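You operate a simulated robot arm through the tools that you are given. There is no shell and no other tool. Be economical: measure what you need, move in short steps, check, and stop when the job is done.

The job below is to be done with a simulated robot arm. You get a single attempt, and the scene is never put back.

Task
Draw raw water into the yellow cup and soft water into the blue, for the lab's test.
Fine: each about to its line with less than a teaspoon spilt, both taps shut; leave the cups under their spouts.
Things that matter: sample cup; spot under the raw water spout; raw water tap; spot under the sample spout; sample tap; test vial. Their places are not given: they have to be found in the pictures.

The check looks at the end state, three seconds after you hand in, the way a careful person would. Anything else that was tipped, shoved, dropped, spilled or broken makes it a failure.

Robot
A 6-joint arm with a two-finger parallel gripper, fixed in place. Base frame: the origin is at the foot of the arm, x ahead of it, y to its left, z up; the work surface is at about z = 0.8. Readings come in m, rad, newtons and seconds.
With the tool pointing down near the work surface it reaches from about 0.34 to 0.76 m from the base axis. Its first joint turns from -1.152 to 1.152 rad. Payload 2.45 kg.
The tool frame sits at the grasp point between the pads (the TCP): z along the fingers, y along the line on which they close. The tips reach 0.024 m beyond it. Largest opening 0.068 m; finger width 0.017, thickness 0.01; the body of the gripper, 0.04 by 0.07 m, starts 0.041 m behind the TCP.
Orientation is told as [roll, pitch, yaw] about the base's x, y, z axes, in that order, counted from this pose: with the fingers straight down and closing along the base's y, the tool's x points along the base's -x, its y along +y and its z along -z.

Tools
- The arm moves only by the tool apply_moves. Its argument "deltas" is a list of rows, each a list of 7 numbers: the shift along the base's x, y, z in units of 40 mm (1.0 is 40 mm), then the turn, a rotation vector about the base's x, y, z in units of 8 degrees (1.0 is 8 degrees), then the closure in counts, from 0 (fully open) to 255 (shut). In form: [[tx, ty, tz, ax, ay, az, jaw], ...]. A call has 1 to 20 rows; each row shifts and turns the commanded pose from where the row before left it. A call with a number of a shift or a turn outside -1 to 1 is refused whole. Rows are played at 5 a second. More than 0.05 m and 0.15 rad between two rows, or a gripper value outside its range, and nothing of the call is played. A pose out of reach is approached as far as the arm can. The call stops where the force on the tool passes 40 N (or 10 N more than at its start, if that is more) or the arm is blocked; 0.2 s more then pass. The fingers move at their own pace (about 0.108 m/s each) and stop on an object; they squeeze with about 36 N. The grip force told is the motor's: it shows also when the fingers shut on nothing. Time passes only in rows, and 0.2 s behind the last, so rows that do not move let the fingers close. It gives the time, the measured TCP pose, the force on the tool (base axes), the opening and the grip force at its end, in the units of the frame above (readings bear some noise), and new pictures: "pictures" is both (left out), scene, wrist or none.
- Cameras (640 x 400 px; columns grow to the right, rows downward): "scene" is fixed at [0.1682, 0.411, 1.468]; the picture's right is [-0.75, -0.66, 0.00], its down [-0.35, 0.40, -0.84] and it looks along [0.56, -0.64, -0.54] (base axes); focal length 300 px, centre (320, 200). "wrist" rides on the gripper at [-0.032, 0, -0.039] in the tool frame; the picture's right is [0.00, -1.00, 0.00], its down [0.97, 0.00, -0.24] and it looks along [0.24, 0.00, 0.97] (tool axes); focal length 218 px, centre (320, 200).
- point_at(camera, pixels): for up to 12 pixels [column, row] of the newest picture of that camera ("zoom" is the newest enlarged one), the place [x, y, z] in the base frame of the surface seen there, good to about 0.003 m. No time passes.
- zoom(camera, box): a new picture of the part [left, top, right, bottom] of that camera's present view, enlarged. No time passes.
- hand_in(): hands the job in; it is judged then, once.

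Keep the steps short. Do not move on a guess: measure, check each grasp and each placing, and mend mistakes. In all there are 80 turns and 120 pictures (those below and enlarged ones count). Leave the gripper open and the arm clear of the work at the hand-in unless told otherwise, and finish with a single line.

The tools are called as name(argument=value, ...) on one line, values as JSON. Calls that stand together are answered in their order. apply_moves: Moves the arm, as the interface text tells. Its arguments: {"type":"object","properties":{"deltas":{"type":"array","items":{"type":"array","items":{"type":"number"}}},"pictures":{"type":"string","enum":["both","scene","wrist","none"]}},"required":["deltas"]} The other tools are called the same way: point_at (camera, pixels) gives the place of the surface under pixels of a picture; zoom (camera, box) takes an enlarged picture of a part of a camera's view; hand_in () hands the job in.

At the start:

```text
time: 0.0
position: [0.4004, -0.1713, 1.2562]
ee_rot: [0.002, 0.001, 0.001]
ft_force: [-0.1, 0.2, -0.4]
grip_width: 0.0678
finger_force: 0.2
```

scene: 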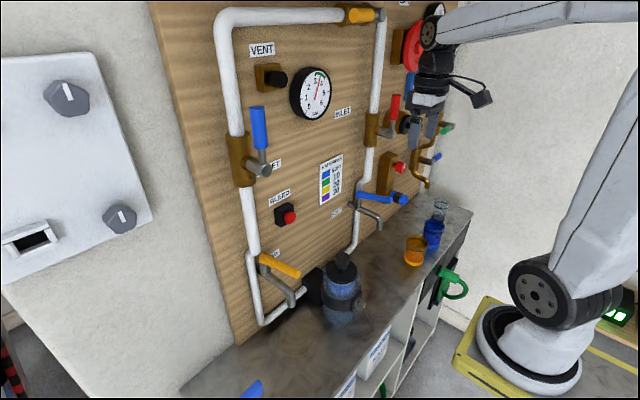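
wrist: 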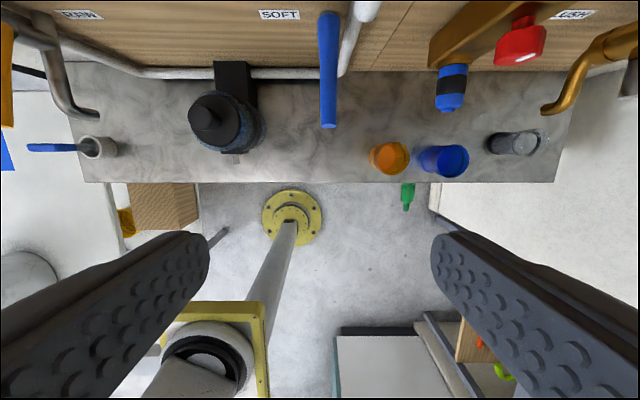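

I see a panel with taps, a raw water tap (yellow handle) at the left, a soft tap (blue handle) near centre, and yellow and blue cups at the right. I'll zoom in for detail.

zoom(camera="scene", box=[230, 220, 390, 330])

zoom(camera="scene", box=[320, 160, 480, 270])

zoom(camera="wrist", box=[0, 0, 320, 200])

zoom(camera="wrist", box=[300, 0, 620, 200])

```text
3.64 times, centred on (310, 275) of scene
```

zoom: 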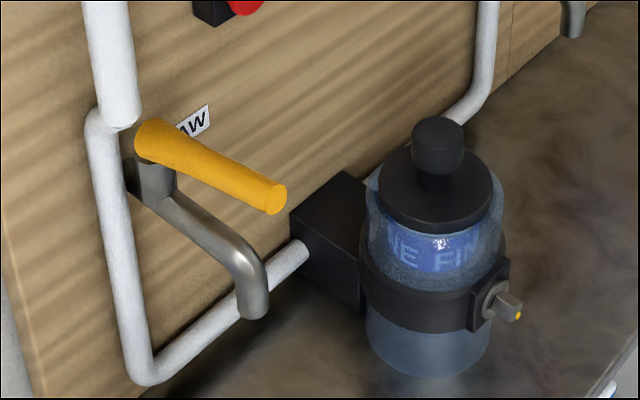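

```text
3.64 times, centred on (400, 215) of scene
```

zoom: 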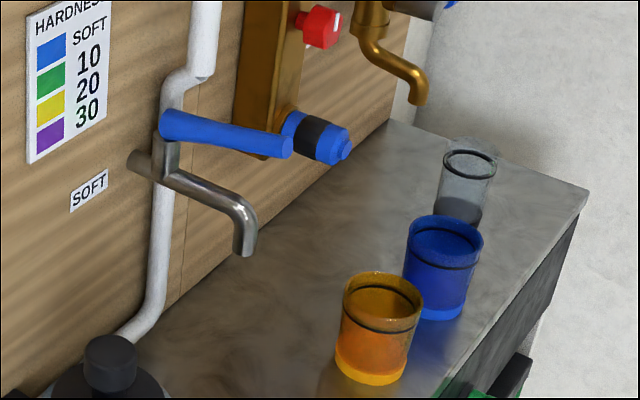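

```text
2.00 times, centred on (160, 100) of wrist
```

zoom: 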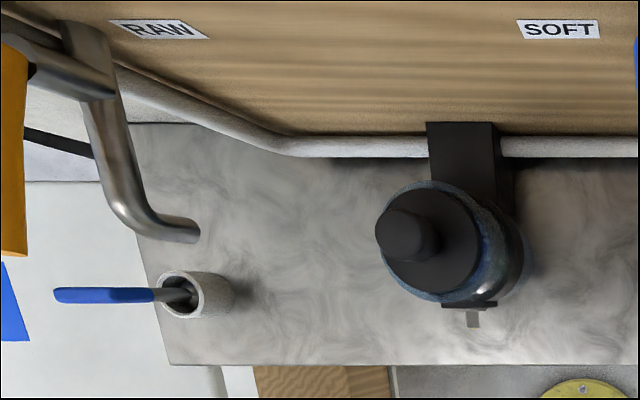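

```text
2.00 times, centred on (460, 100) of wrist
```

zoom: 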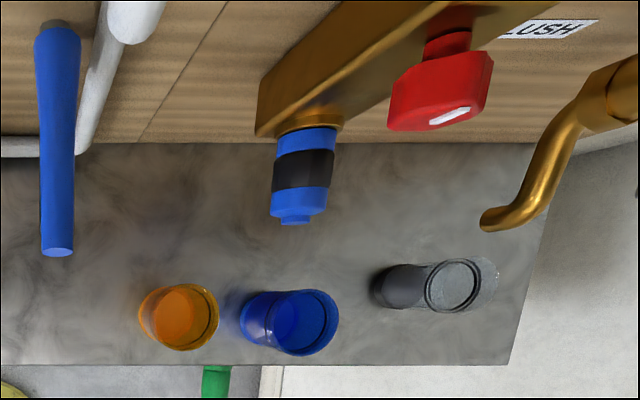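

Now the rest of the panel, in case the state of the other valves matters, and I'll measure key points.

zoom(camera="scene", box=[200, 0, 360, 110])

zoom(camera="scene", box=[220, 90, 360, 190])

zoom(camera="scene", box=[340, 70, 480, 170])

point_at(camera="scene", pixels=[[268, 257], [299, 275], [292, 298], [266, 268], [361, 193], [392, 200], [380, 224], [360, 203], [415, 262], [432, 247], [415, 240], [433, 223]])

point_at(camera="wrist", pixels=[[95, 112], [330, 20], [328, 125], [389, 157], [372, 158], [408, 157], [445, 160], [469, 160], [515, 142], [8, 125], [90, 145], [100, 160]])

```text
3.64 times, centred on (280, 55) of scene
```

zoom: 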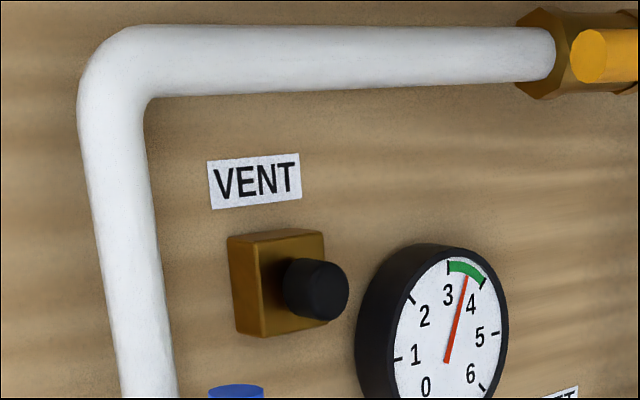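

```text
4.00 times, centred on (290, 140) of scene
```

zoom: 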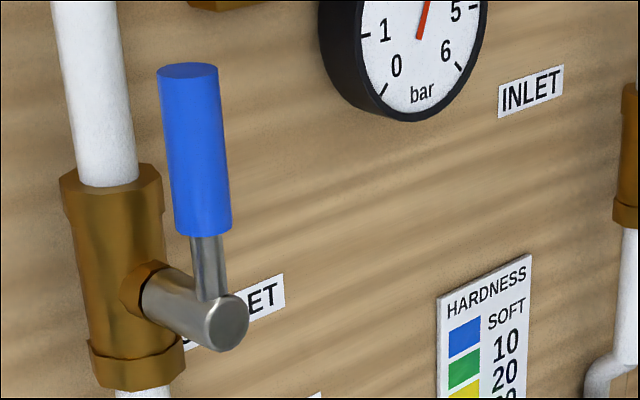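

```text
4.00 times, centred on (410, 120) of scene
```

zoom: 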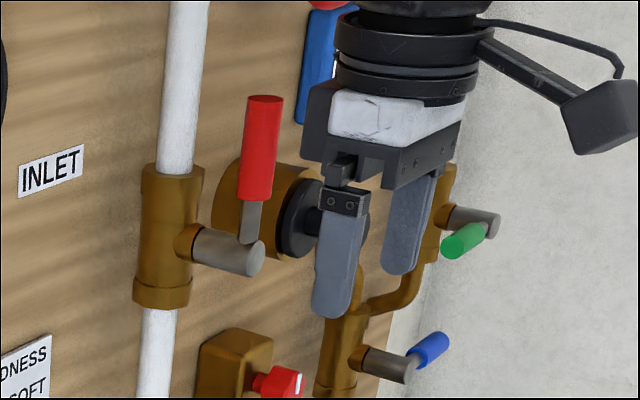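

```text
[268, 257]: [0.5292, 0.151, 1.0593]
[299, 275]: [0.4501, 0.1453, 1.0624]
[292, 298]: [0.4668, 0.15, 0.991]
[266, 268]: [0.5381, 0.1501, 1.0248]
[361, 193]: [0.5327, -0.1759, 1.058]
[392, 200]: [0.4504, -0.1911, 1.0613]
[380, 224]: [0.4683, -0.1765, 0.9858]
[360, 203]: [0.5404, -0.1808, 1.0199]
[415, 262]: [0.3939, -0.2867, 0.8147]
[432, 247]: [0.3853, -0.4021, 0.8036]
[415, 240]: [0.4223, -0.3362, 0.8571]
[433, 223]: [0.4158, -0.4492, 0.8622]
```

```text
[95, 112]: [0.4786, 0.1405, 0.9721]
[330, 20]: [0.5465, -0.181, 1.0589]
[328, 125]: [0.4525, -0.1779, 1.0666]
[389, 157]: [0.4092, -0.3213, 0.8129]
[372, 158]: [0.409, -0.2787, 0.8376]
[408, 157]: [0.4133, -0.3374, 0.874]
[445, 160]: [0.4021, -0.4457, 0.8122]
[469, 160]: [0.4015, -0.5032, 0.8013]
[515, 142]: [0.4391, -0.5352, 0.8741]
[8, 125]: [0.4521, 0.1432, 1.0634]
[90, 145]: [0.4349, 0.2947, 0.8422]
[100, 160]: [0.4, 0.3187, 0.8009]
```

I'll measure the cups' outlines on the enlarged wrist view (last zoom: wrist 300–620 x 0–200).

zoom(camera="wrist", box=[360, 120, 488, 200])

zoom(camera="scene", box=[395, 215, 459, 275])

```text
5.00 times, centred on (424, 160) of wrist
```

zoom: 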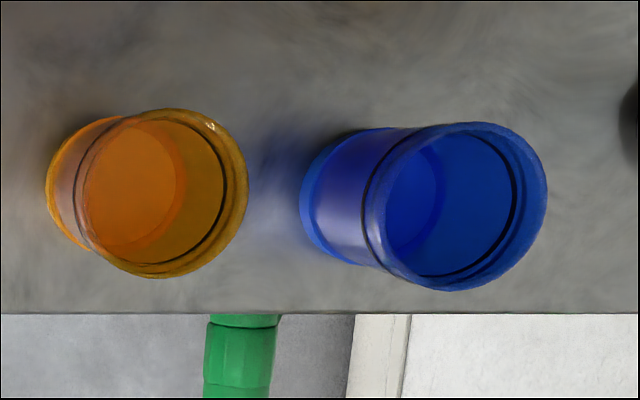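

```text
6.67 times, centred on (427, 245) of scene
```

zoom: 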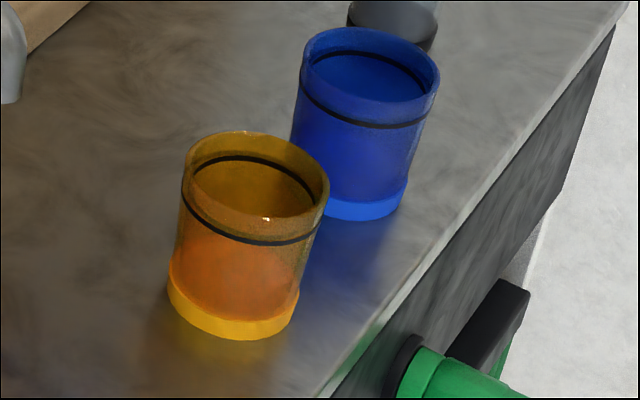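

point_at(camera="zoom", pixels=[[172, 292], [230, 332], [293, 312], [187, 178], [325, 190], [250, 133], [262, 218], [360, 214], [402, 198], [435, 85], [308, 60], [345, 31]])

zoom(camera="wrist", box=[360, 120, 488, 200])

```text
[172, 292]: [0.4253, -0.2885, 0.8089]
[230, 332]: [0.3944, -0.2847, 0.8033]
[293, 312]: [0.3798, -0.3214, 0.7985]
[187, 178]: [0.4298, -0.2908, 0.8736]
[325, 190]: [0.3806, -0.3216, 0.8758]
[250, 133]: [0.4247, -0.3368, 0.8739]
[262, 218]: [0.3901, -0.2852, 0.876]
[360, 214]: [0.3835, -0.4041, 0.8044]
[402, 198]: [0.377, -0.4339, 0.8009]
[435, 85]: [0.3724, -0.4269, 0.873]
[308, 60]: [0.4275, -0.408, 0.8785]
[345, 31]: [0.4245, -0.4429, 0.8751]
```

```text
5.00 times, centred on (424, 160) of wrist
```

zoom: 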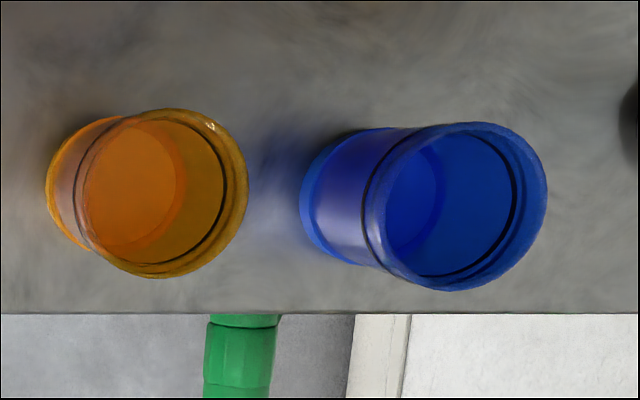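

Yellow cup: centre about (0.406, −0.309), 0.06 wide, rim z 0.875. The spouts end at about (0.466, ±…, 0.985), so I need a tilted, front-on grasp. I'll tilt the fingers 60° forward and back off in front of the cup, still high.

apply_moves(deltas=[[-0.22, -0.43, -0.8, 0, -0.9375, 0, 0], [-0.22, -0.43, -0.8, 0, -0.9375, 0, 0], [-0.22, -0.43, -0.8, 0, -0.9375, 0, 0], [-0.22, -0.43, -0.8, 0, -0.9375, 0, 0], [-0.22, -0.43, -0.8, 0, -0.9375, 0, 0], [-0.22, -0.43, -0.8, 0, -0.9375, 0, 0], [-0.22, -0.43, -0.8, 0, -0.9375, 0, 0], [-0.22, -0.43, -0.8, 0, -0.9375, 0, 0], [0, 0, 0, 0, 0, 0, 0]])

```text
time: 2.0
position: [0.4007, -0.2767, 0.9993]
ee_rot: [0.0, -1.049, 0.0]
ft_force: [0.2, -0.2, 0.1]
grip_width: 0.0681
finger_force: 0.0
out of reach, approached as far as the arm can: row 6, 7, 8
```

scene: 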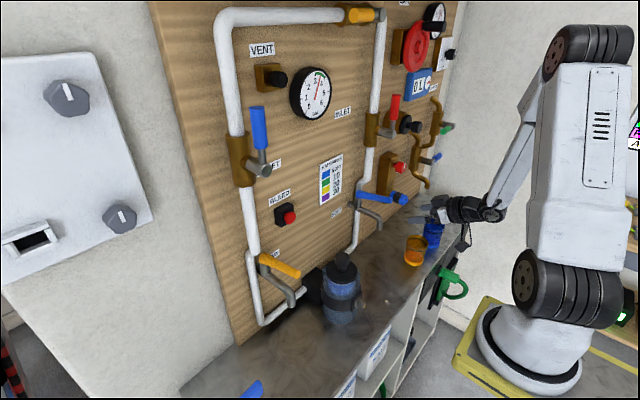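
wrist: 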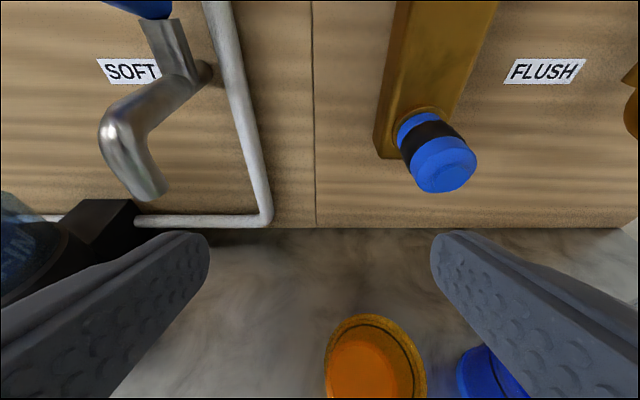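

The arm can't draw back further at this yaw because the wrist is too near the base. So I'll take the yellow cup with the fingers pointing mostly along −y. First I'll measure the filter, the brush pot and the wall fixtures for clearance.

point_at(camera="scene", pixels=[[343, 256], [345, 272], [342, 300], [360, 303], [340, 320], [250, 388], [258, 112], [394, 98], [288, 218], [402, 199], [265, 170], [397, 168]])

```text
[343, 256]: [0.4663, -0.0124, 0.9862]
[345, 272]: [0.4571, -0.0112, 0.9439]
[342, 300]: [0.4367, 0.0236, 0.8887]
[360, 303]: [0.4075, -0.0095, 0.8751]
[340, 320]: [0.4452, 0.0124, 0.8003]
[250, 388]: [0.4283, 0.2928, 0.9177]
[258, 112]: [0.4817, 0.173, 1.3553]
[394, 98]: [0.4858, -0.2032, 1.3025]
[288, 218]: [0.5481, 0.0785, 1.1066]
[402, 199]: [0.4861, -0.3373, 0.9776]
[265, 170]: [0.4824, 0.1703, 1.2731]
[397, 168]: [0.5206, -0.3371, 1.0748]
```

Untilting while rising, then yawing −70°.

apply_moves(deltas=[[0, 0, 0.5, 0, 0.9375, 0, 0], [0, 0, 0.5, 0, 0.9375, 0, 0], [0, 0, 0.5, 0, 0.9375, 0, 0], [0, 0, 0.5, 0, 0.9375, 0, 0], [0, 0, 0.5, 0, 0.9375, 0, 0], [0, 0, 0.5, 0, 0.9375, 0, 0], [0, 0, 0, 0, 0.9375, 0, 0], [0, 0, 0, 0, 0.9375, 0, 0], [0, 0, 0, 0, 0, -0.97222, 0], [0, 0, 0, 0, 0, -0.97222, 0], [0, 0, 0, 0, 0, -0.97222, 0], [0, 0, 0, 0, 0, -0.97222, 0], [0, 0, 0, 0, 0, -0.97222, 0], [0, 0, 0, 0, 0, -0.97222, 0], [0, 0, 0, 0, 0, -0.97222, 0], [0, 0, 0, 0, 0, -0.97222, 0], [0, 0, 0, 0, 0, -0.97222, 0], [0, 0, 0, 0, 0, 0, 0]], pictures="scene")

```text
time: 5.8
position: [0.4009, -0.2739, 1.1194]
ee_rot: [0.001, -0.001, -1.223]
ft_force: [0.2, -0.3, 0.0]
grip_width: 0.0681
finger_force: 0.1
```

scene: 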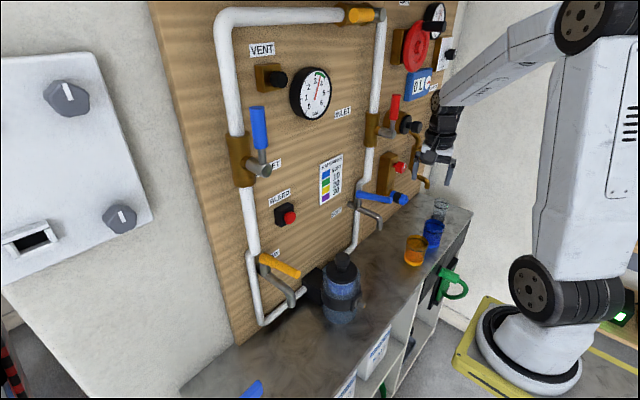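

There's a bracket box on the gripper side that would end up underneath when tilted, so I'll measure it.

zoom(camera="scene", box=[400, 90, 496, 200])

point_at(camera="scene", pixels=[[420, 158], [428, 157], [452, 165], [447, 180], [438, 130], [440, 145]])

```text
3.64 times, centred on (448, 145) of scene
```

zoom: 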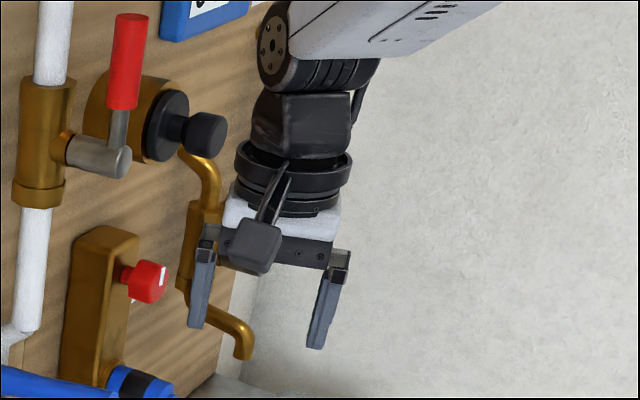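

```text
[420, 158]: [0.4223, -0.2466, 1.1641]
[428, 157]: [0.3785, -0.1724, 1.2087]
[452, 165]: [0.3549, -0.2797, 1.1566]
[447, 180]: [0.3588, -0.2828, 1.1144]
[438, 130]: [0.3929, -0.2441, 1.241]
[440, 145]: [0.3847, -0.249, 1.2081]
```

The box hangs about 0.10 m off the tool, so a 45° tilt keeps it clear of the bench. I'll tilt 45° toward −y and go above the yellow cup at z 0.95.

apply_moves(deltas=[[0.007, -0.107, -0.706, -0.881, -0.321, 0, 0], [0.007, -0.107, -0.706, -0.881, -0.321, 0, 0], [0.007, -0.107, -0.706, -0.881, -0.321, 0, 0], [0.007, -0.107, -0.706, -0.881, -0.321, 0, 0], [0.007, -0.107, -0.706, -0.881, -0.321, 0, 0], [0.007, -0.107, -0.706, -0.881, -0.321, 0, 0], [0, 0, 0, 0, 0, 0, 0]])

```text
time: 7.4
position: [0.3997, -0.3002, 0.9502]
ee_rot: [0.005, -0.784, -1.24]
ft_force: [1.3, 0.2, 0.0]
grip_width: 0.068
finger_force: 0.1
```

scene: 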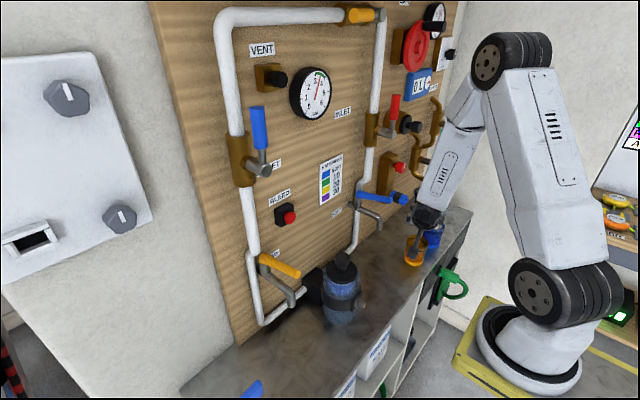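
wrist: 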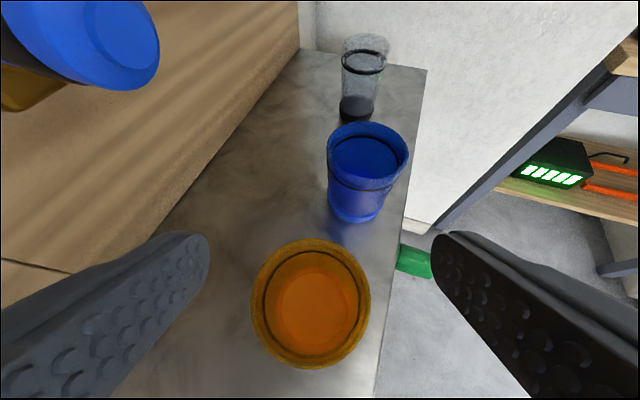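

A 1.3 N sideways force shows, so maybe a light touch. I'll look closely before going on.

zoom(camera="scene", box=[370, 170, 466, 280])

apply_moves(deltas=[[0, 0, 0, 0, 0, 0, 0], [0, 0, 0, 0, 0, 0, 0]], pictures="none")

point_at(camera="wrist", pixels=[[150, 75], [130, 20], [60, 70], [252, 305], [370, 300], [310, 367], [308, 240], [310, 310]])

```text
3.64 times, centred on (418, 225) of scene
```

zoom: 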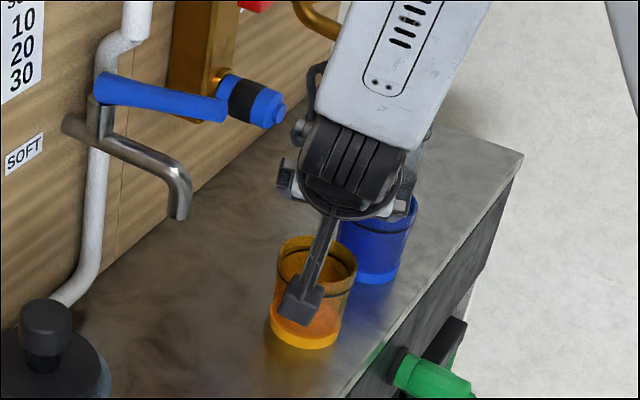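

```text
time: 8.0
position: [0.4011, -0.301, 0.9499]
ee_rot: [0.001, -0.785, -1.223]
ft_force: [0.4, 0.5, -0.2]
grip_width: 0.068
finger_force: 0.0
```

```text
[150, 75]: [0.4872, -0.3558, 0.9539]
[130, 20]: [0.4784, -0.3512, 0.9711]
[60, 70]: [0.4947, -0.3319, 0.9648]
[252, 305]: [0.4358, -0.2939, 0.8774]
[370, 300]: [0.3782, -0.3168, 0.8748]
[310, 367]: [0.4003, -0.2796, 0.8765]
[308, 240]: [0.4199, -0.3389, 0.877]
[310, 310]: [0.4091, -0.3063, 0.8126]
```

It was only settling (now 0.5 N). Cup centre is now (0.408, −0.308), so I'll shift 4 mm along the closing axis and descend to just above the rim for a check.

apply_moves(deltas=[[0.1, 0.035, -0.4, 0, 0, 0, 0], [0, 0, -0.5, 0, 0, 0, 0], [0, 0, -0.3, 0, 0, 0, 0], [0, 0, 0, 0, 0, 0, 0], [0, 0, 0, 0, 0, 0, 0]], pictures="wrist")

```text
time: 9.2
position: [0.4081, -0.2996, 0.9053]
ee_rot: [-0.01, -0.783, -1.217]
ft_force: [-0.1, 0.1, 0.6]
grip_width: 0.0679
finger_force: 0.2
out of reach, approached as far as the arm can: row 3
```

wrist: 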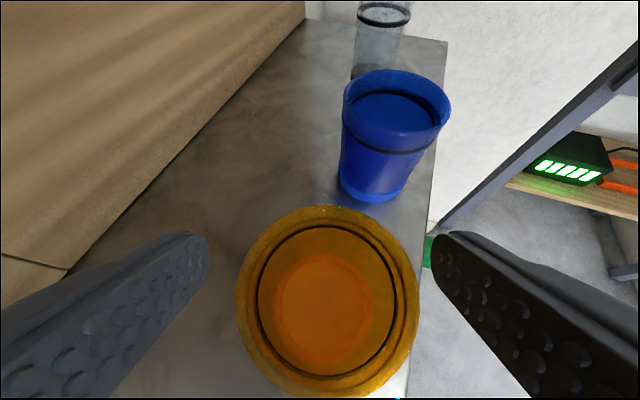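

The wrist is too close to the base at this yaw and height. I'll rise and swing to yaw +25° (wrist further out) instead.

apply_moves(deltas=[[0, 0, 1, 0, 0, 0, 0], [0, 0, 1, 0, 0, 0, 0], [0, 0, 1, 0, 0, 0, 0], [0, 0, 1, 0, 0, 0, 0], [0, 0, 1, 0, 0, 0.99, 0], [0, 0, 0, 0, 0, 0.99, 0], [0, 0, 0, 0, 0, 0.99, 0], [0, 0, 0, 0, 0, 0.99, 0], [0, 0, 0, 0, 0, 0.99, 0], [0, 0, 0, 0, 0, 0.99, 0], [0, 0, 0, 0, 0, 0.99, 0], [0, 0, 0, 0, 0, 0.99, 0], [0, 0, 0, 0, 0, 0.99, 0], [0, 0, 0, 0, 0, 0.99, 0], [0, 0, 0, 0, 0, 0.99, 0], [0, 0, 0, 0, 0, 0.99, 0], [0, 0, 0, 0, 0, 0, 0], [0, 0, 0, 0, 0, 0, 0]], pictures="none")

```text
time: 11.4
position: [0.4947, -0.1519, 1.0846]
ee_rot: [-0.005, -0.817, -0.424]
ft_force: [-1.9, -15.6, 4.4]
grip_width: 0.0681
finger_force: 0.0
out of reach, approached as far as the arm can: row 8, 9, 10, 11
stopped in row 11: the force on the tool passed its limit (the readings are from after the stop); the commanded pose is now the measured one
```

The clipped motion swung the tool into something near the soft tap. Looking now.

zoom(camera="scene", box=[310, 130, 470, 270])

zoom(camera="wrist", box=[0, 0, 640, 400])

```text
2.86 times, centred on (390, 200) of scene
```

zoom: 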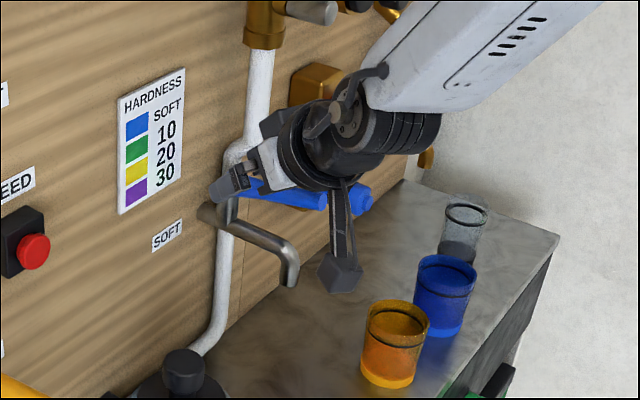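

```text
1.00 times, centred on (320, 200) of wrist
```

zoom: 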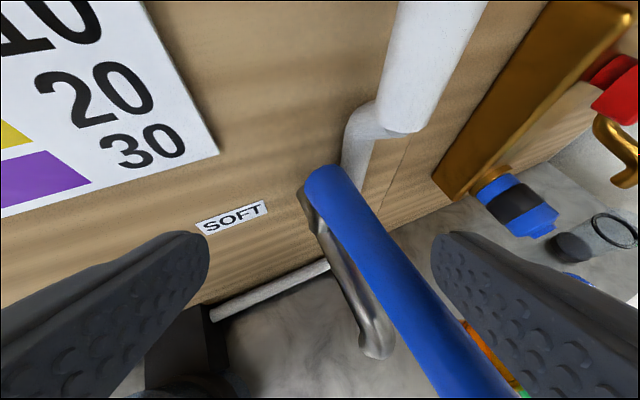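

The right finger pressed the blue lever toward +y (it sits between the fingers); no water is visible. I'll relieve the touch with a small −y move, then rise straight up.

apply_moves(deltas=[[0, -0.3, 0, 0, 0, 0, 0], [0, 0, 0, 0, 0, 0, 0]], pictures="both")

```text
time: 12.0
position: [0.495, -0.1528, 1.0846]
ee_rot: [-0.006, -0.819, -0.425]
ft_force: [-1.8, -27.6, 11.7]
grip_width: 0.068
finger_force: 0.4
out of reach, approached as far as the arm can: row 1
```

scene: 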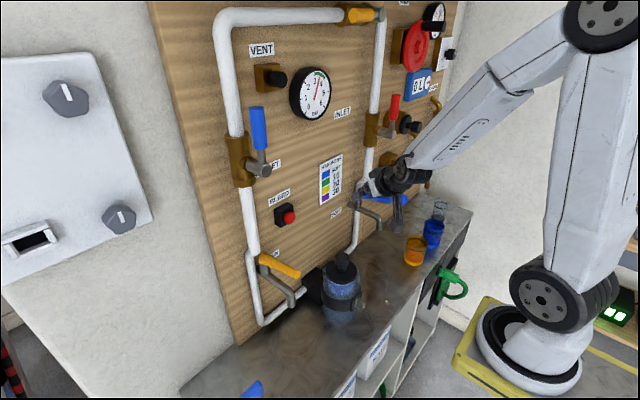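
wrist: 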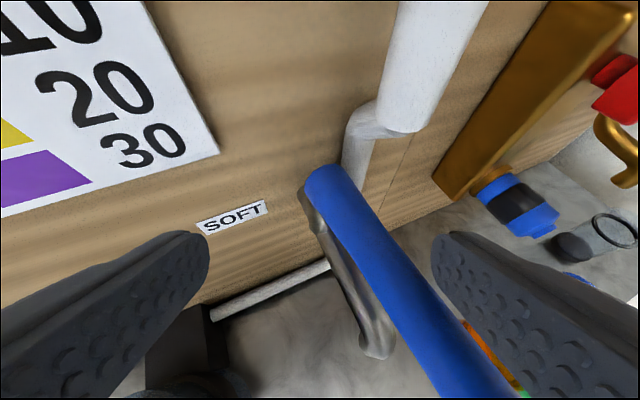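

The reach limit kept it from moving −y. The force pushes the tool up and toward −y, so I'll go up.

apply_moves(deltas=[[0, 0, 0.4, 0, 0, 0, 0], [0, 0, 0, 0, 0, 0, 0]], pictures="wrist")

```text
time: 12.6
position: [0.4937, -0.1495, 1.0977]
ee_rot: [-0.004, -0.806, -0.423]
ft_force: [0.2, -0.4, -0.1]
grip_width: 0.068
finger_force: 0.0
```

wrist: 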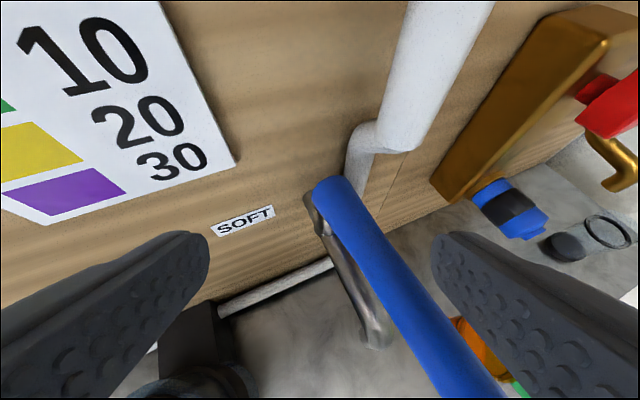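

Free now, zero force. Continuing up, and checking the lever.

apply_moves(deltas=[[0, 0, 0.5, 0, 0, 0, 0], [0, 0, 0.5, 0, 0, 0, 0], [0, 0, 0.5, 0, 0, 0, 0], [0, 0, 0, 0, 0, 0, 0]], pictures="both")

zoom(camera="scene", box=[310, 150, 438, 250])

```text
time: 13.6
position: [0.4938, -0.1509, 1.1433]
ee_rot: [-0.011, -0.812, -0.424]
ft_force: [0.1, 0.5, -0.1]
grip_width: 0.0679
finger_force: 0.2
out of reach, approached as far as the arm can: row 2, 3
```

scene: 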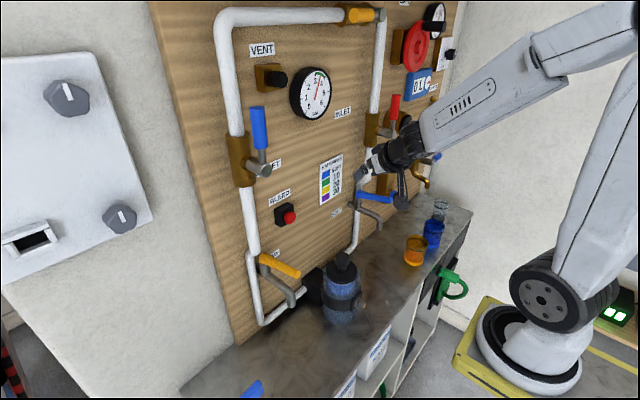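
wrist: 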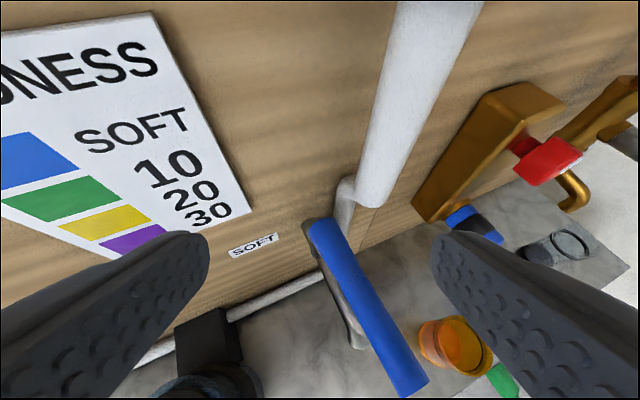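

```text
4.00 times, centred on (374, 200) of scene
```

zoom: 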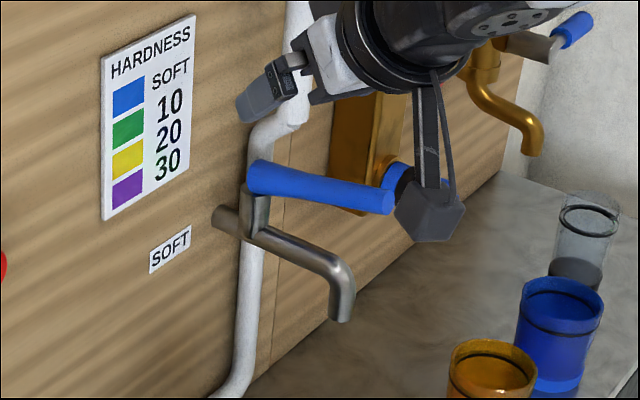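

The lever looks to be in its original place. Untilting while backing off from the panel.

apply_moves(deltas=[[0, 0, 0.2, 0.397, 0.88, 0, 0], [0, 0, 0.2, 0.397, 0.88, 0, 0], [-0.4, 0, 0.2, 0.397, 0.88, 0, 0], [-0.4, 0, 0, 0.397, 0.88, 0, 0], [-0.6, 0, 0, 0.397, 0.88, 0, 0], [-0.6, 0, 0, 0.397, 0.88, 0, 0], [0, 0, 0, 0, 0, 0, 0]], pictures="none")

point_at(camera="scene", pixels=[[392, 200], [361, 193], [380, 224], [299, 275]])

```text
time: 15.2
position: [0.4128, -0.157, 1.1639]
ee_rot: [-0.043, -0.101, -0.425]
ft_force: [0.6, 0.9, 0.3]
grip_width: 0.068
finger_force: 0.1
out of reach, approached as far as the arm can: row 1
```

```text
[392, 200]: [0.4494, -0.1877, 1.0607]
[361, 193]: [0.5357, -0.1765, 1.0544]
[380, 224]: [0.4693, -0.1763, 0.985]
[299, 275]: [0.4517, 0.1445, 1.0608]
```

Lever confirmed unmoved. Now yaw to +30° while moving outboard (−y), away from the tap.

apply_moves(deltas=[[-0.07, -0.63, 0, 0, 0, 0.97, 0], [-0.07, -0.63, 0, 0, 0, 0.97, 0], [-0.07, -0.63, 0, 0, 0, 0.97, 0], [-0.07, -0.63, 0, 0, 0, 0.97, 0], [-0.07, -0.63, 0, 0, 0, 0.97, 0], [-0.07, -0.63, 0, 0, 0, 0.97, 0], [-0.07, -0.63, 0, 0, 0, 0.97, 0], [0, 0, 0, 0, 0, 0, 0]], pictures="none")

```text
time: 17.0
position: [0.3919, -0.3353, 1.1631]
ee_rot: [-0.045, -0.103, 0.526]
ft_force: [-0.2, -0.5, 0.0]
grip_width: 0.0678
finger_force: 0.1
```

apply_moves(deltas=[[0.03, 0.092, -0.846, 0.277, 0.16, 0.03, 0], [0.03, 0.092, -0.846, 0.406, -0.704, 0, 0], [0.03, 0.092, -0.846, 0.406, -0.704, 0, 0], [0.03, 0.092, -0.846, 0.406, -0.704, 0, 0], [0.03, 0.092, -0.846, 0.406, -0.704, 0, 0], [0.03, 0.092, -0.846, 0.406, -0.704, 0, 0], [0, 0, 0, 0.406, -0.704, 0, 0], [0, 0, 0, 0, 0, 0, 0], [0, 0, 0, 0, 0, 0, 0]], pictures="wrist")

```text
time: 19.0
position: [0.4037, -0.3113, 0.9614]
ee_rot: [0.002, -0.785, 0.521]
ft_force: [0.5, 0.2, 0.3]
grip_width: 0.0679
finger_force: 0.0
out of reach, approached as far as the arm can: row 7
```

wrist: 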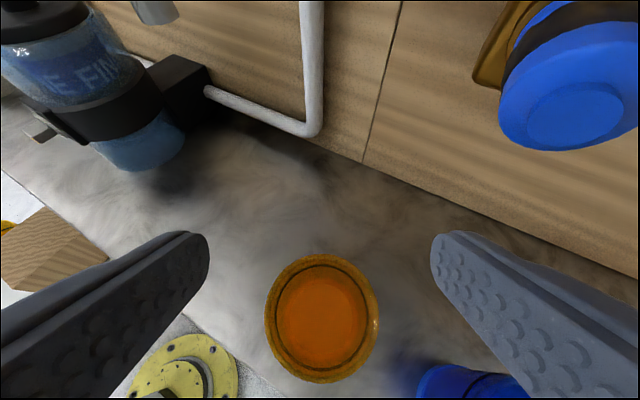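

The limit is really joint 1's azimuth (the wrist sits about 0.33 m behind the TCP). A 35° tilt at yaw ≈0 fits both limits, so I'll adjust here, above the cup.

apply_moves(deltas=[[0, 0, 0, -0.31, 0.54, 0, 0], [0, 0, 0, -0.31, 0.54, 0, 0], [0, 0, 0, 0, 0, -0.933, 0], [0, 0, 0, 0, 0, -0.933, 0], [0, 0, 0, 0, 0, -0.933, 0], [-0.14, 0.08, 0, 0, 0, -0.933, 0], [0, 0, 0, 0, 0, 0, 0], [0, 0, 0, 0, 0, 0, 0]], pictures="wrist")

```text
time: 20.8
position: [0.3978, -0.3067, 0.9611]
ee_rot: [0.0, -0.608, -0.001]
ft_force: [0.4, 0.4, -0.3]
grip_width: 0.0679
finger_force: 0.1
```

wrist: 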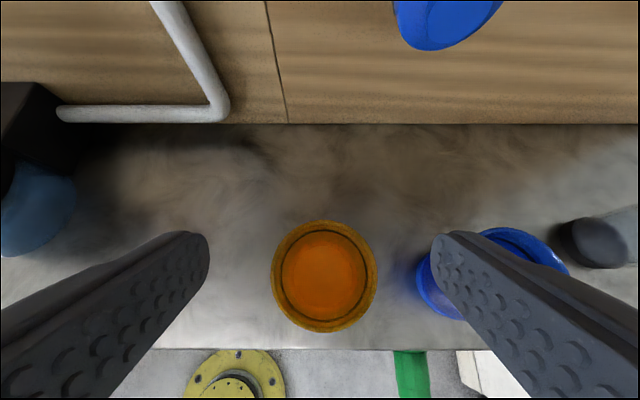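

All reachable now. The cup is 5 px right (≈2.5 mm), so I'll shift and descend to z 0.90, then check.

apply_moves(deltas=[[0, -0.06, -0.5, 0, 0, 0, 0], [0, 0, -0.5, 0, 0, 0, 0], [0, 0, -0.5, 0, 0, 0, 0], [0, 0, 0, 0, 0, 0, 0], [0, 0, 0, 0, 0, 0, 0]], pictures="wrist")

```text
time: 22.0
position: [0.3985, -0.3102, 0.902]
ee_rot: [0.002, -0.608, 0.001]
ft_force: [0.7, 0.5, 0.0]
grip_width: 0.0679
finger_force: 0.1
```

wrist: 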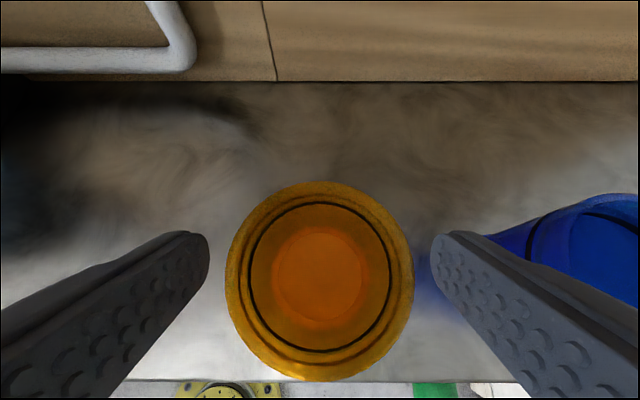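

Centred (rim columns 227–414). Descending 44 mm to the grasp height.

apply_moves(deltas=[[0, 0, -0.4, 0, 0, 0, 0], [0, 0, -0.4, 0, 0, 0, 0], [0, 0, -0.3, 0, 0, 0, 0], [0, 0, 0, 0, 0, 0, 0], [0, 0, 0, 0, 0, 0, 0]], pictures="wrist")

zoom(camera="scene", box=[380, 180, 476, 290])

```text
time: 23.2
position: [0.3977, -0.3099, 0.8564]
ee_rot: [0.002, -0.611, 0.003]
ft_force: [-0.7, 0.7, 0.1]
grip_width: 0.0681
finger_force: 0.0
```

wrist: 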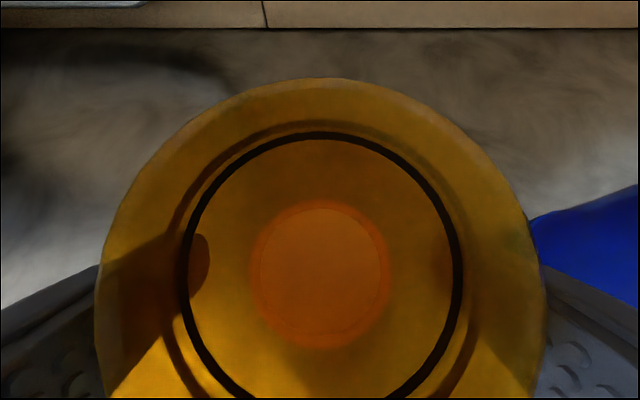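

```text
3.64 times, centred on (428, 235) of scene
```

zoom: 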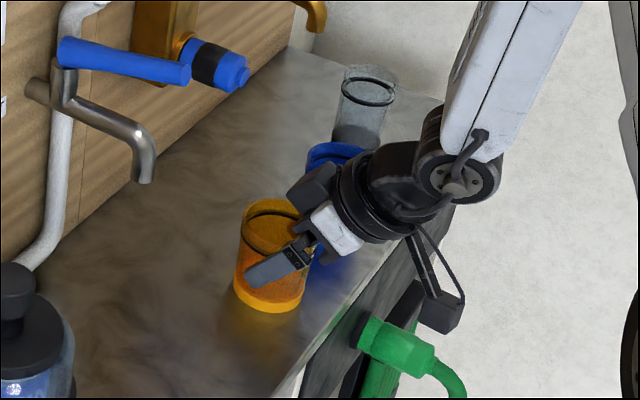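

The fingers straddle the cup. Closing.

apply_moves(deltas=[[0, 0, 0, 0, 0, 0, 60], [0, 0, 0, 0, 0, 0, 120], [0, 0, 0, 0, 0, 0, 120], [0, 0, 0, 0, 0, 0, 120]], pictures="none")

```text
time: 24.2
position: [0.3989, -0.3105, 0.8572]
ee_rot: [0.001, -0.609, 0.001]
ft_force: [-0.3, -0.3, 0.6]
grip_width: 0.0607
finger_force: 36.3
```

Gripped at 0.0607 m. Lifting straight up to z ≈1.16, then untilting.

apply_moves(deltas=[[0, 0, 0.5, 0, 0, 0, 120], [0, 0, 0.9, 0, 0, 0, 120], [0, 0, 0.9, 0, 0, 0, 120], [0, 0, 0.9, 0, 0, 0, 120], [0, 0, 0.9, 0, 0, 0, 120], [0, 0, 0.9, 0, 0, 0, 120], [0, 0, 0.9, 0, 0, 0, 120], [0, 0, 0.9, 0, 0, 0, 120], [0, 0, 0.8, 0, 0, 0, 120], [0, 0, 0, 0, 0.87, 0, 120], [0, 0, 0, 0, 0.87, 0, 120], [0, 0, 0, 0, 0.87, 0, 120], [0, 0, 0, 0, 0.87, 0, 120], [0, 0, 0, 0, 0, 0, 120]], pictures="scene")

```text
time: 27.2
position: [0.3983, -0.311, 1.1631]
ee_rot: [0.003, -0.122, 0.0]
ft_force: [0.2, 0.1, -0.9]
grip_width: 0.0362
finger_force: 0.0
```

scene: 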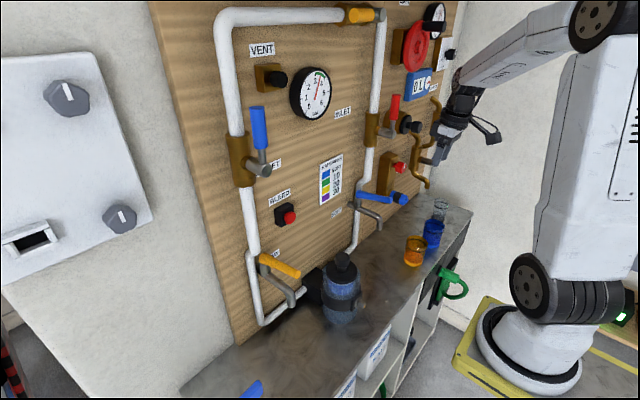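

The cup slipped out early and still stands (the contact was too near the tips). Checking its state.

zoom(camera="scene", box=[395, 215, 459, 275])

zoom(camera="wrist", box=[160, 100, 480, 300])

```text
6.67 times, centred on (427, 245) of scene
```

zoom: 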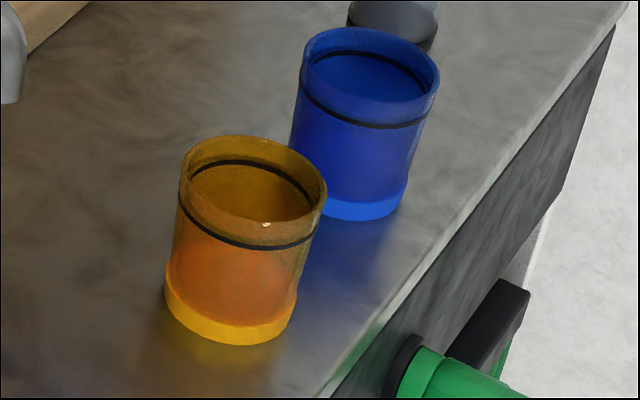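

```text
2.00 times, centred on (320, 200) of wrist
```

zoom: 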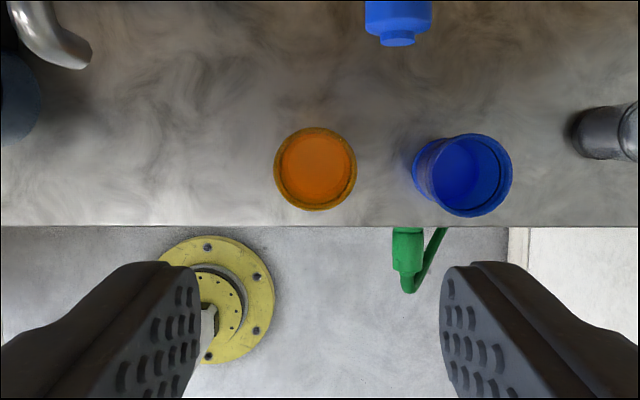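

point_at(camera="zoom", pixels=[[277, 170], [354, 170], [316, 130], [314, 207], [316, 170]])

apply_moves(deltas=[[0, 0, 0, 0, -0.87, 0, 0], [0, 0, -0.9, 0, -0.87, 0, 0], [0, 0, -0.9, 0, -0.87, 0, 0], [0, 0, -0.9, 0, -0.87, 0, 0], [0, 0, -0.9, 0, 0, 0, 0], [0, 0, -0.9, 0, 0, 0, 0], [0, 0, -0.9, 0, 0, 0, 0], [0, 0, -0.9, 0, 0, 0, 0], [0, 0, 0, 0, 0, 0, 0], [0, 0, 0, 0, 0, 0, 0]], pictures="wrist")

```text
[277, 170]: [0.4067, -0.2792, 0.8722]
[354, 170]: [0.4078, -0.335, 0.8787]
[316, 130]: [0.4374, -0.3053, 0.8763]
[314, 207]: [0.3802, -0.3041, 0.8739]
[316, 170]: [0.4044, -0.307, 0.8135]
```

```text
time: 29.4
position: [0.3993, -0.3077, 0.909]
ee_rot: [0.003, -0.609, 0.001]
ft_force: [-0.4, 0.1, 0.2]
grip_width: 0.0681
finger_force: 0.0
```

wrist: 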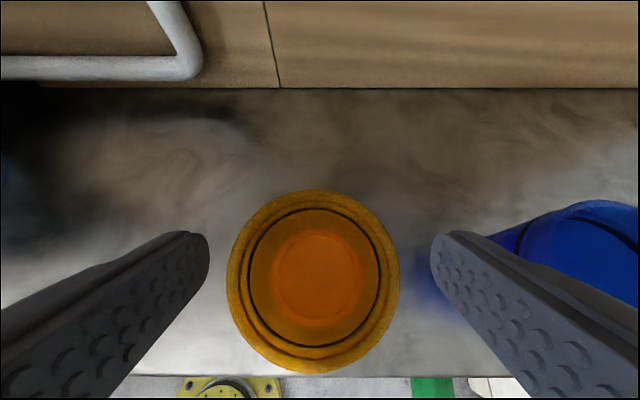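

Cup centre is now (0.4085, −0.3055). This time I'll put the TCP right on the cup axis and a bit lower, so the full pad bears.

apply_moves(deltas=[[0.24, 0.06, 0, 0, 0, 0, 0], [0, 0, -0.5, 0, 0, 0, 0], [0, 0, -0.5, 0, 0, 0, 0], [0, 0, -0.4, 0, 0, 0, 0], [0, 0, 0, 0, 0, 0, 0], [0, 0, 0, 0, 0, 0, 0]], pictures="wrist")

zoom(camera="scene", box=[380, 200, 460, 280])

```text
time: 30.8
position: [0.4087, -0.3076, 0.8523]
ee_rot: [0.001, -0.61, 0.002]
ft_force: [-0.5, -1.3, 0.4]
grip_width: 0.0681
finger_force: 0.0
```

wrist: 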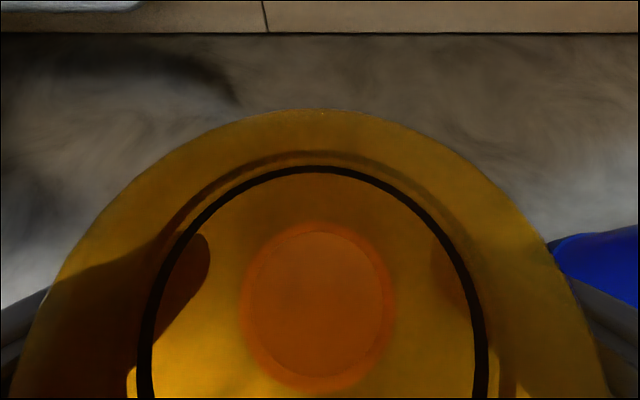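

```text
5.00 times, centred on (420, 240) of scene
```

zoom: 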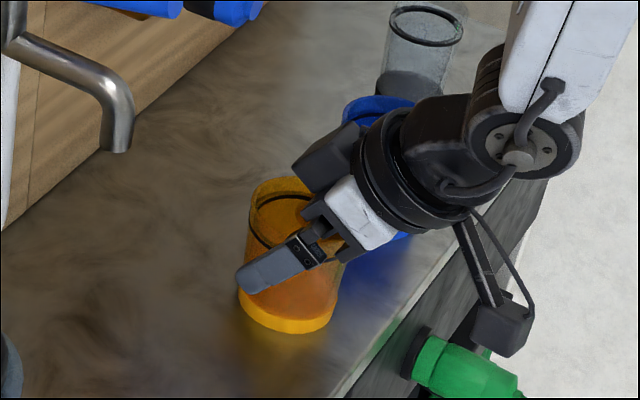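

Closing fully, then a 12 mm test lift.

apply_moves(deltas=[[0, 0, 0, 0, 0, 0, 255], [0, 0, 0, 0, 0, 0, 255], [0, 0, 0, 0, 0, 0, 255], [0, 0, 0.1, 0, 0, 0, 255], [0, 0, 0.2, 0, 0, 0, 255], [0, 0, 0, 0, 0, 0, 255]], pictures="scene")

zoom(camera="scene", box=[380, 200, 460, 280])

```text
time: 32.2
position: [0.4081, -0.3064, 0.8652]
ee_rot: [0.002, -0.609, -0.002]
ft_force: [0.0, 0.4, -0.8]
grip_width: 0.0599
finger_force: 36.0
```

scene: 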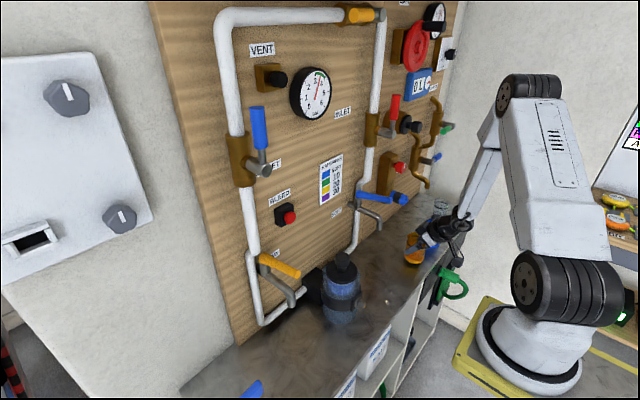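

```text
5.00 times, centred on (420, 240) of scene
```

zoom: 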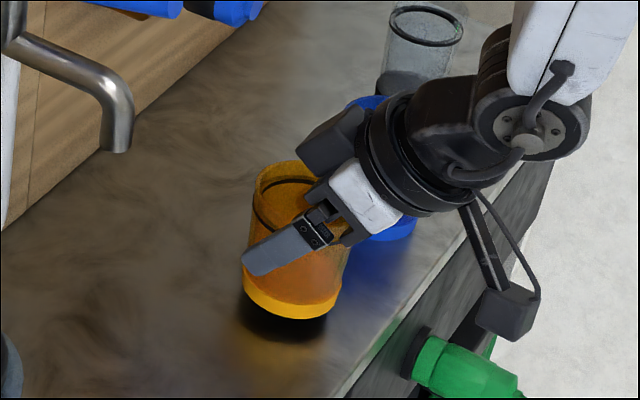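

The cup is held clear of the bench. Raising slowly to about 1.16.

apply_moves(deltas=[[0, 0, 0.3, 0, 0, 0, 255], [0, 0, 0.6, 0, 0, 0, 255], [0, 0, 0.6, 0, 0, 0, 255], [0, 0, 0.6, 0, 0, 0, 255], [0, 0, 0.6, 0, 0, 0, 255], [0, 0, 0.6, 0, 0, 0, 255], [0, 0, 0.6, 0, 0, 0, 255], [0, 0, 0.6, 0, 0, 0, 255], [0, 0, 0.6, 0, 0, 0, 255], [0, 0, 0.6, 0, 0, 0, 255], [0, 0, 0.6, 0, 0, 0, 255], [0, 0, 0.6, 0, 0, 0, 255], [0, 0, 0.5, 0, 0, 0, 255], [0, 0, 0, 0, 0.6, 0, 255], [0, 0, 0, 0, 0.6, 0, 255], [0, 0, 0, 0, 0.6, 0, 255], [0, 0, 0, 0, 0.6, 0, 255], [0, 0, 0, 0, 0.6, 0, 255], [0, 0, 0, 0, 0, 0, 255]], pictures="scene")

```text
time: 36.2
position: [0.4081, -0.3082, 1.1616]
ee_rot: [0.001, -0.188, 0.002]
ft_force: [1.1, 0.1, -1.0]
grip_width: 0.0598
finger_force: 36.0
```

scene: 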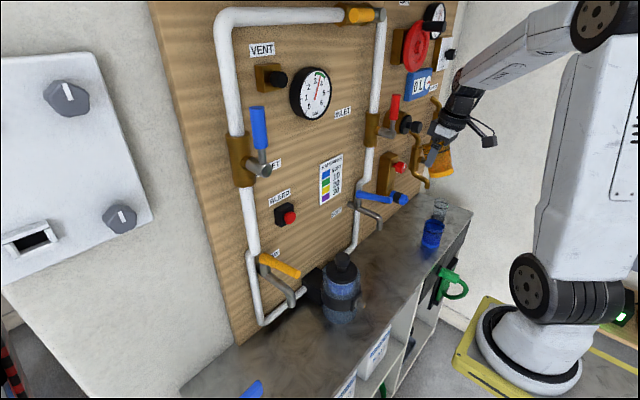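

Held firmly (0.0598 m). Now fully untilting and carrying it high along +y to in front of the raw tap, yawing to −45° on the way.

apply_moves(deltas=[[0, 0, 0.4, 0, 0.67, 0, 255], [0, 0, 0.4, 0, 0.67, 0, 255], [0, 0.71, 0, 0, 0, -0.35, 255], [0, 0.71, 0, 0, 0, -0.35, 255], [0, 0.71, 0, 0, 0, -0.35, 255], [0, 0.71, 0, 0, 0, -0.35, 255], [0, 0.71, 0, 0, 0, -0.35, 255], [0, 0.71, 0, 0, 0, -0.35, 255], [0, 0.71, 0, 0, 0, -0.35, 255], [0, 0.71, 0, 0, 0, -0.35, 255], [0, 0.71, 0, 0, 0, -0.35, 255], [0, 0.71, 0, 0, 0, -0.35, 255], [0, 0.71, 0, 0, 0, -0.35, 255], [0, 0.71, 0, 0, 0, -0.35, 255], [0, 0.71, 0, 0, 0, -0.35, 255], [0, 0.71, 0, 0, 0, -0.35, 255], [0, 0.71, 0, 0, 0, -0.35, 255], [0, 0.71, 0, 0, 0, -0.35, 255], [0, 0, 0, 0, 0, 0, 255]], pictures="both")

```text
time: 40.2
position: [0.4069, 0.1461, 1.1922]
ee_rot: [0.001, -0.003, -0.782]
ft_force: [0.3, -0.3, -1.2]
grip_width: 0.0599
finger_force: 35.8
```

scene: 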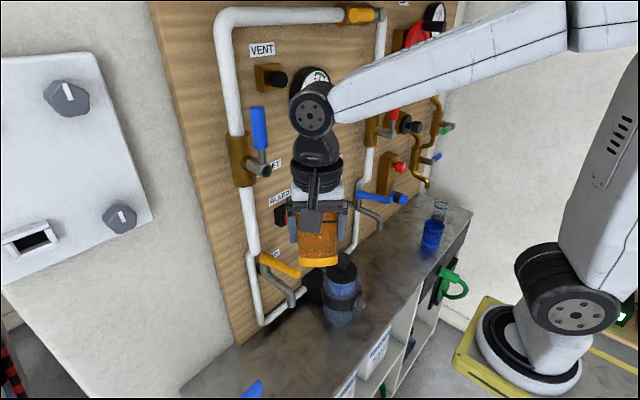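
wrist: 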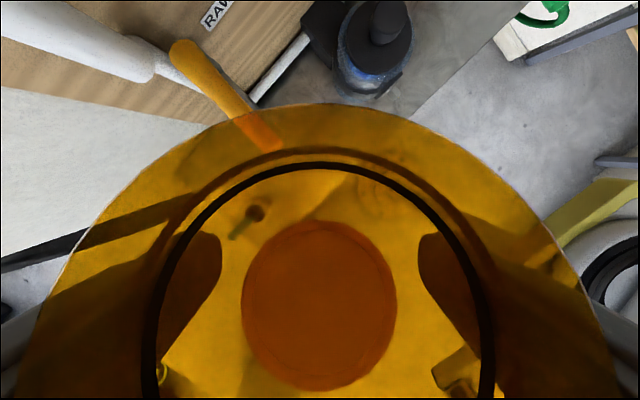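

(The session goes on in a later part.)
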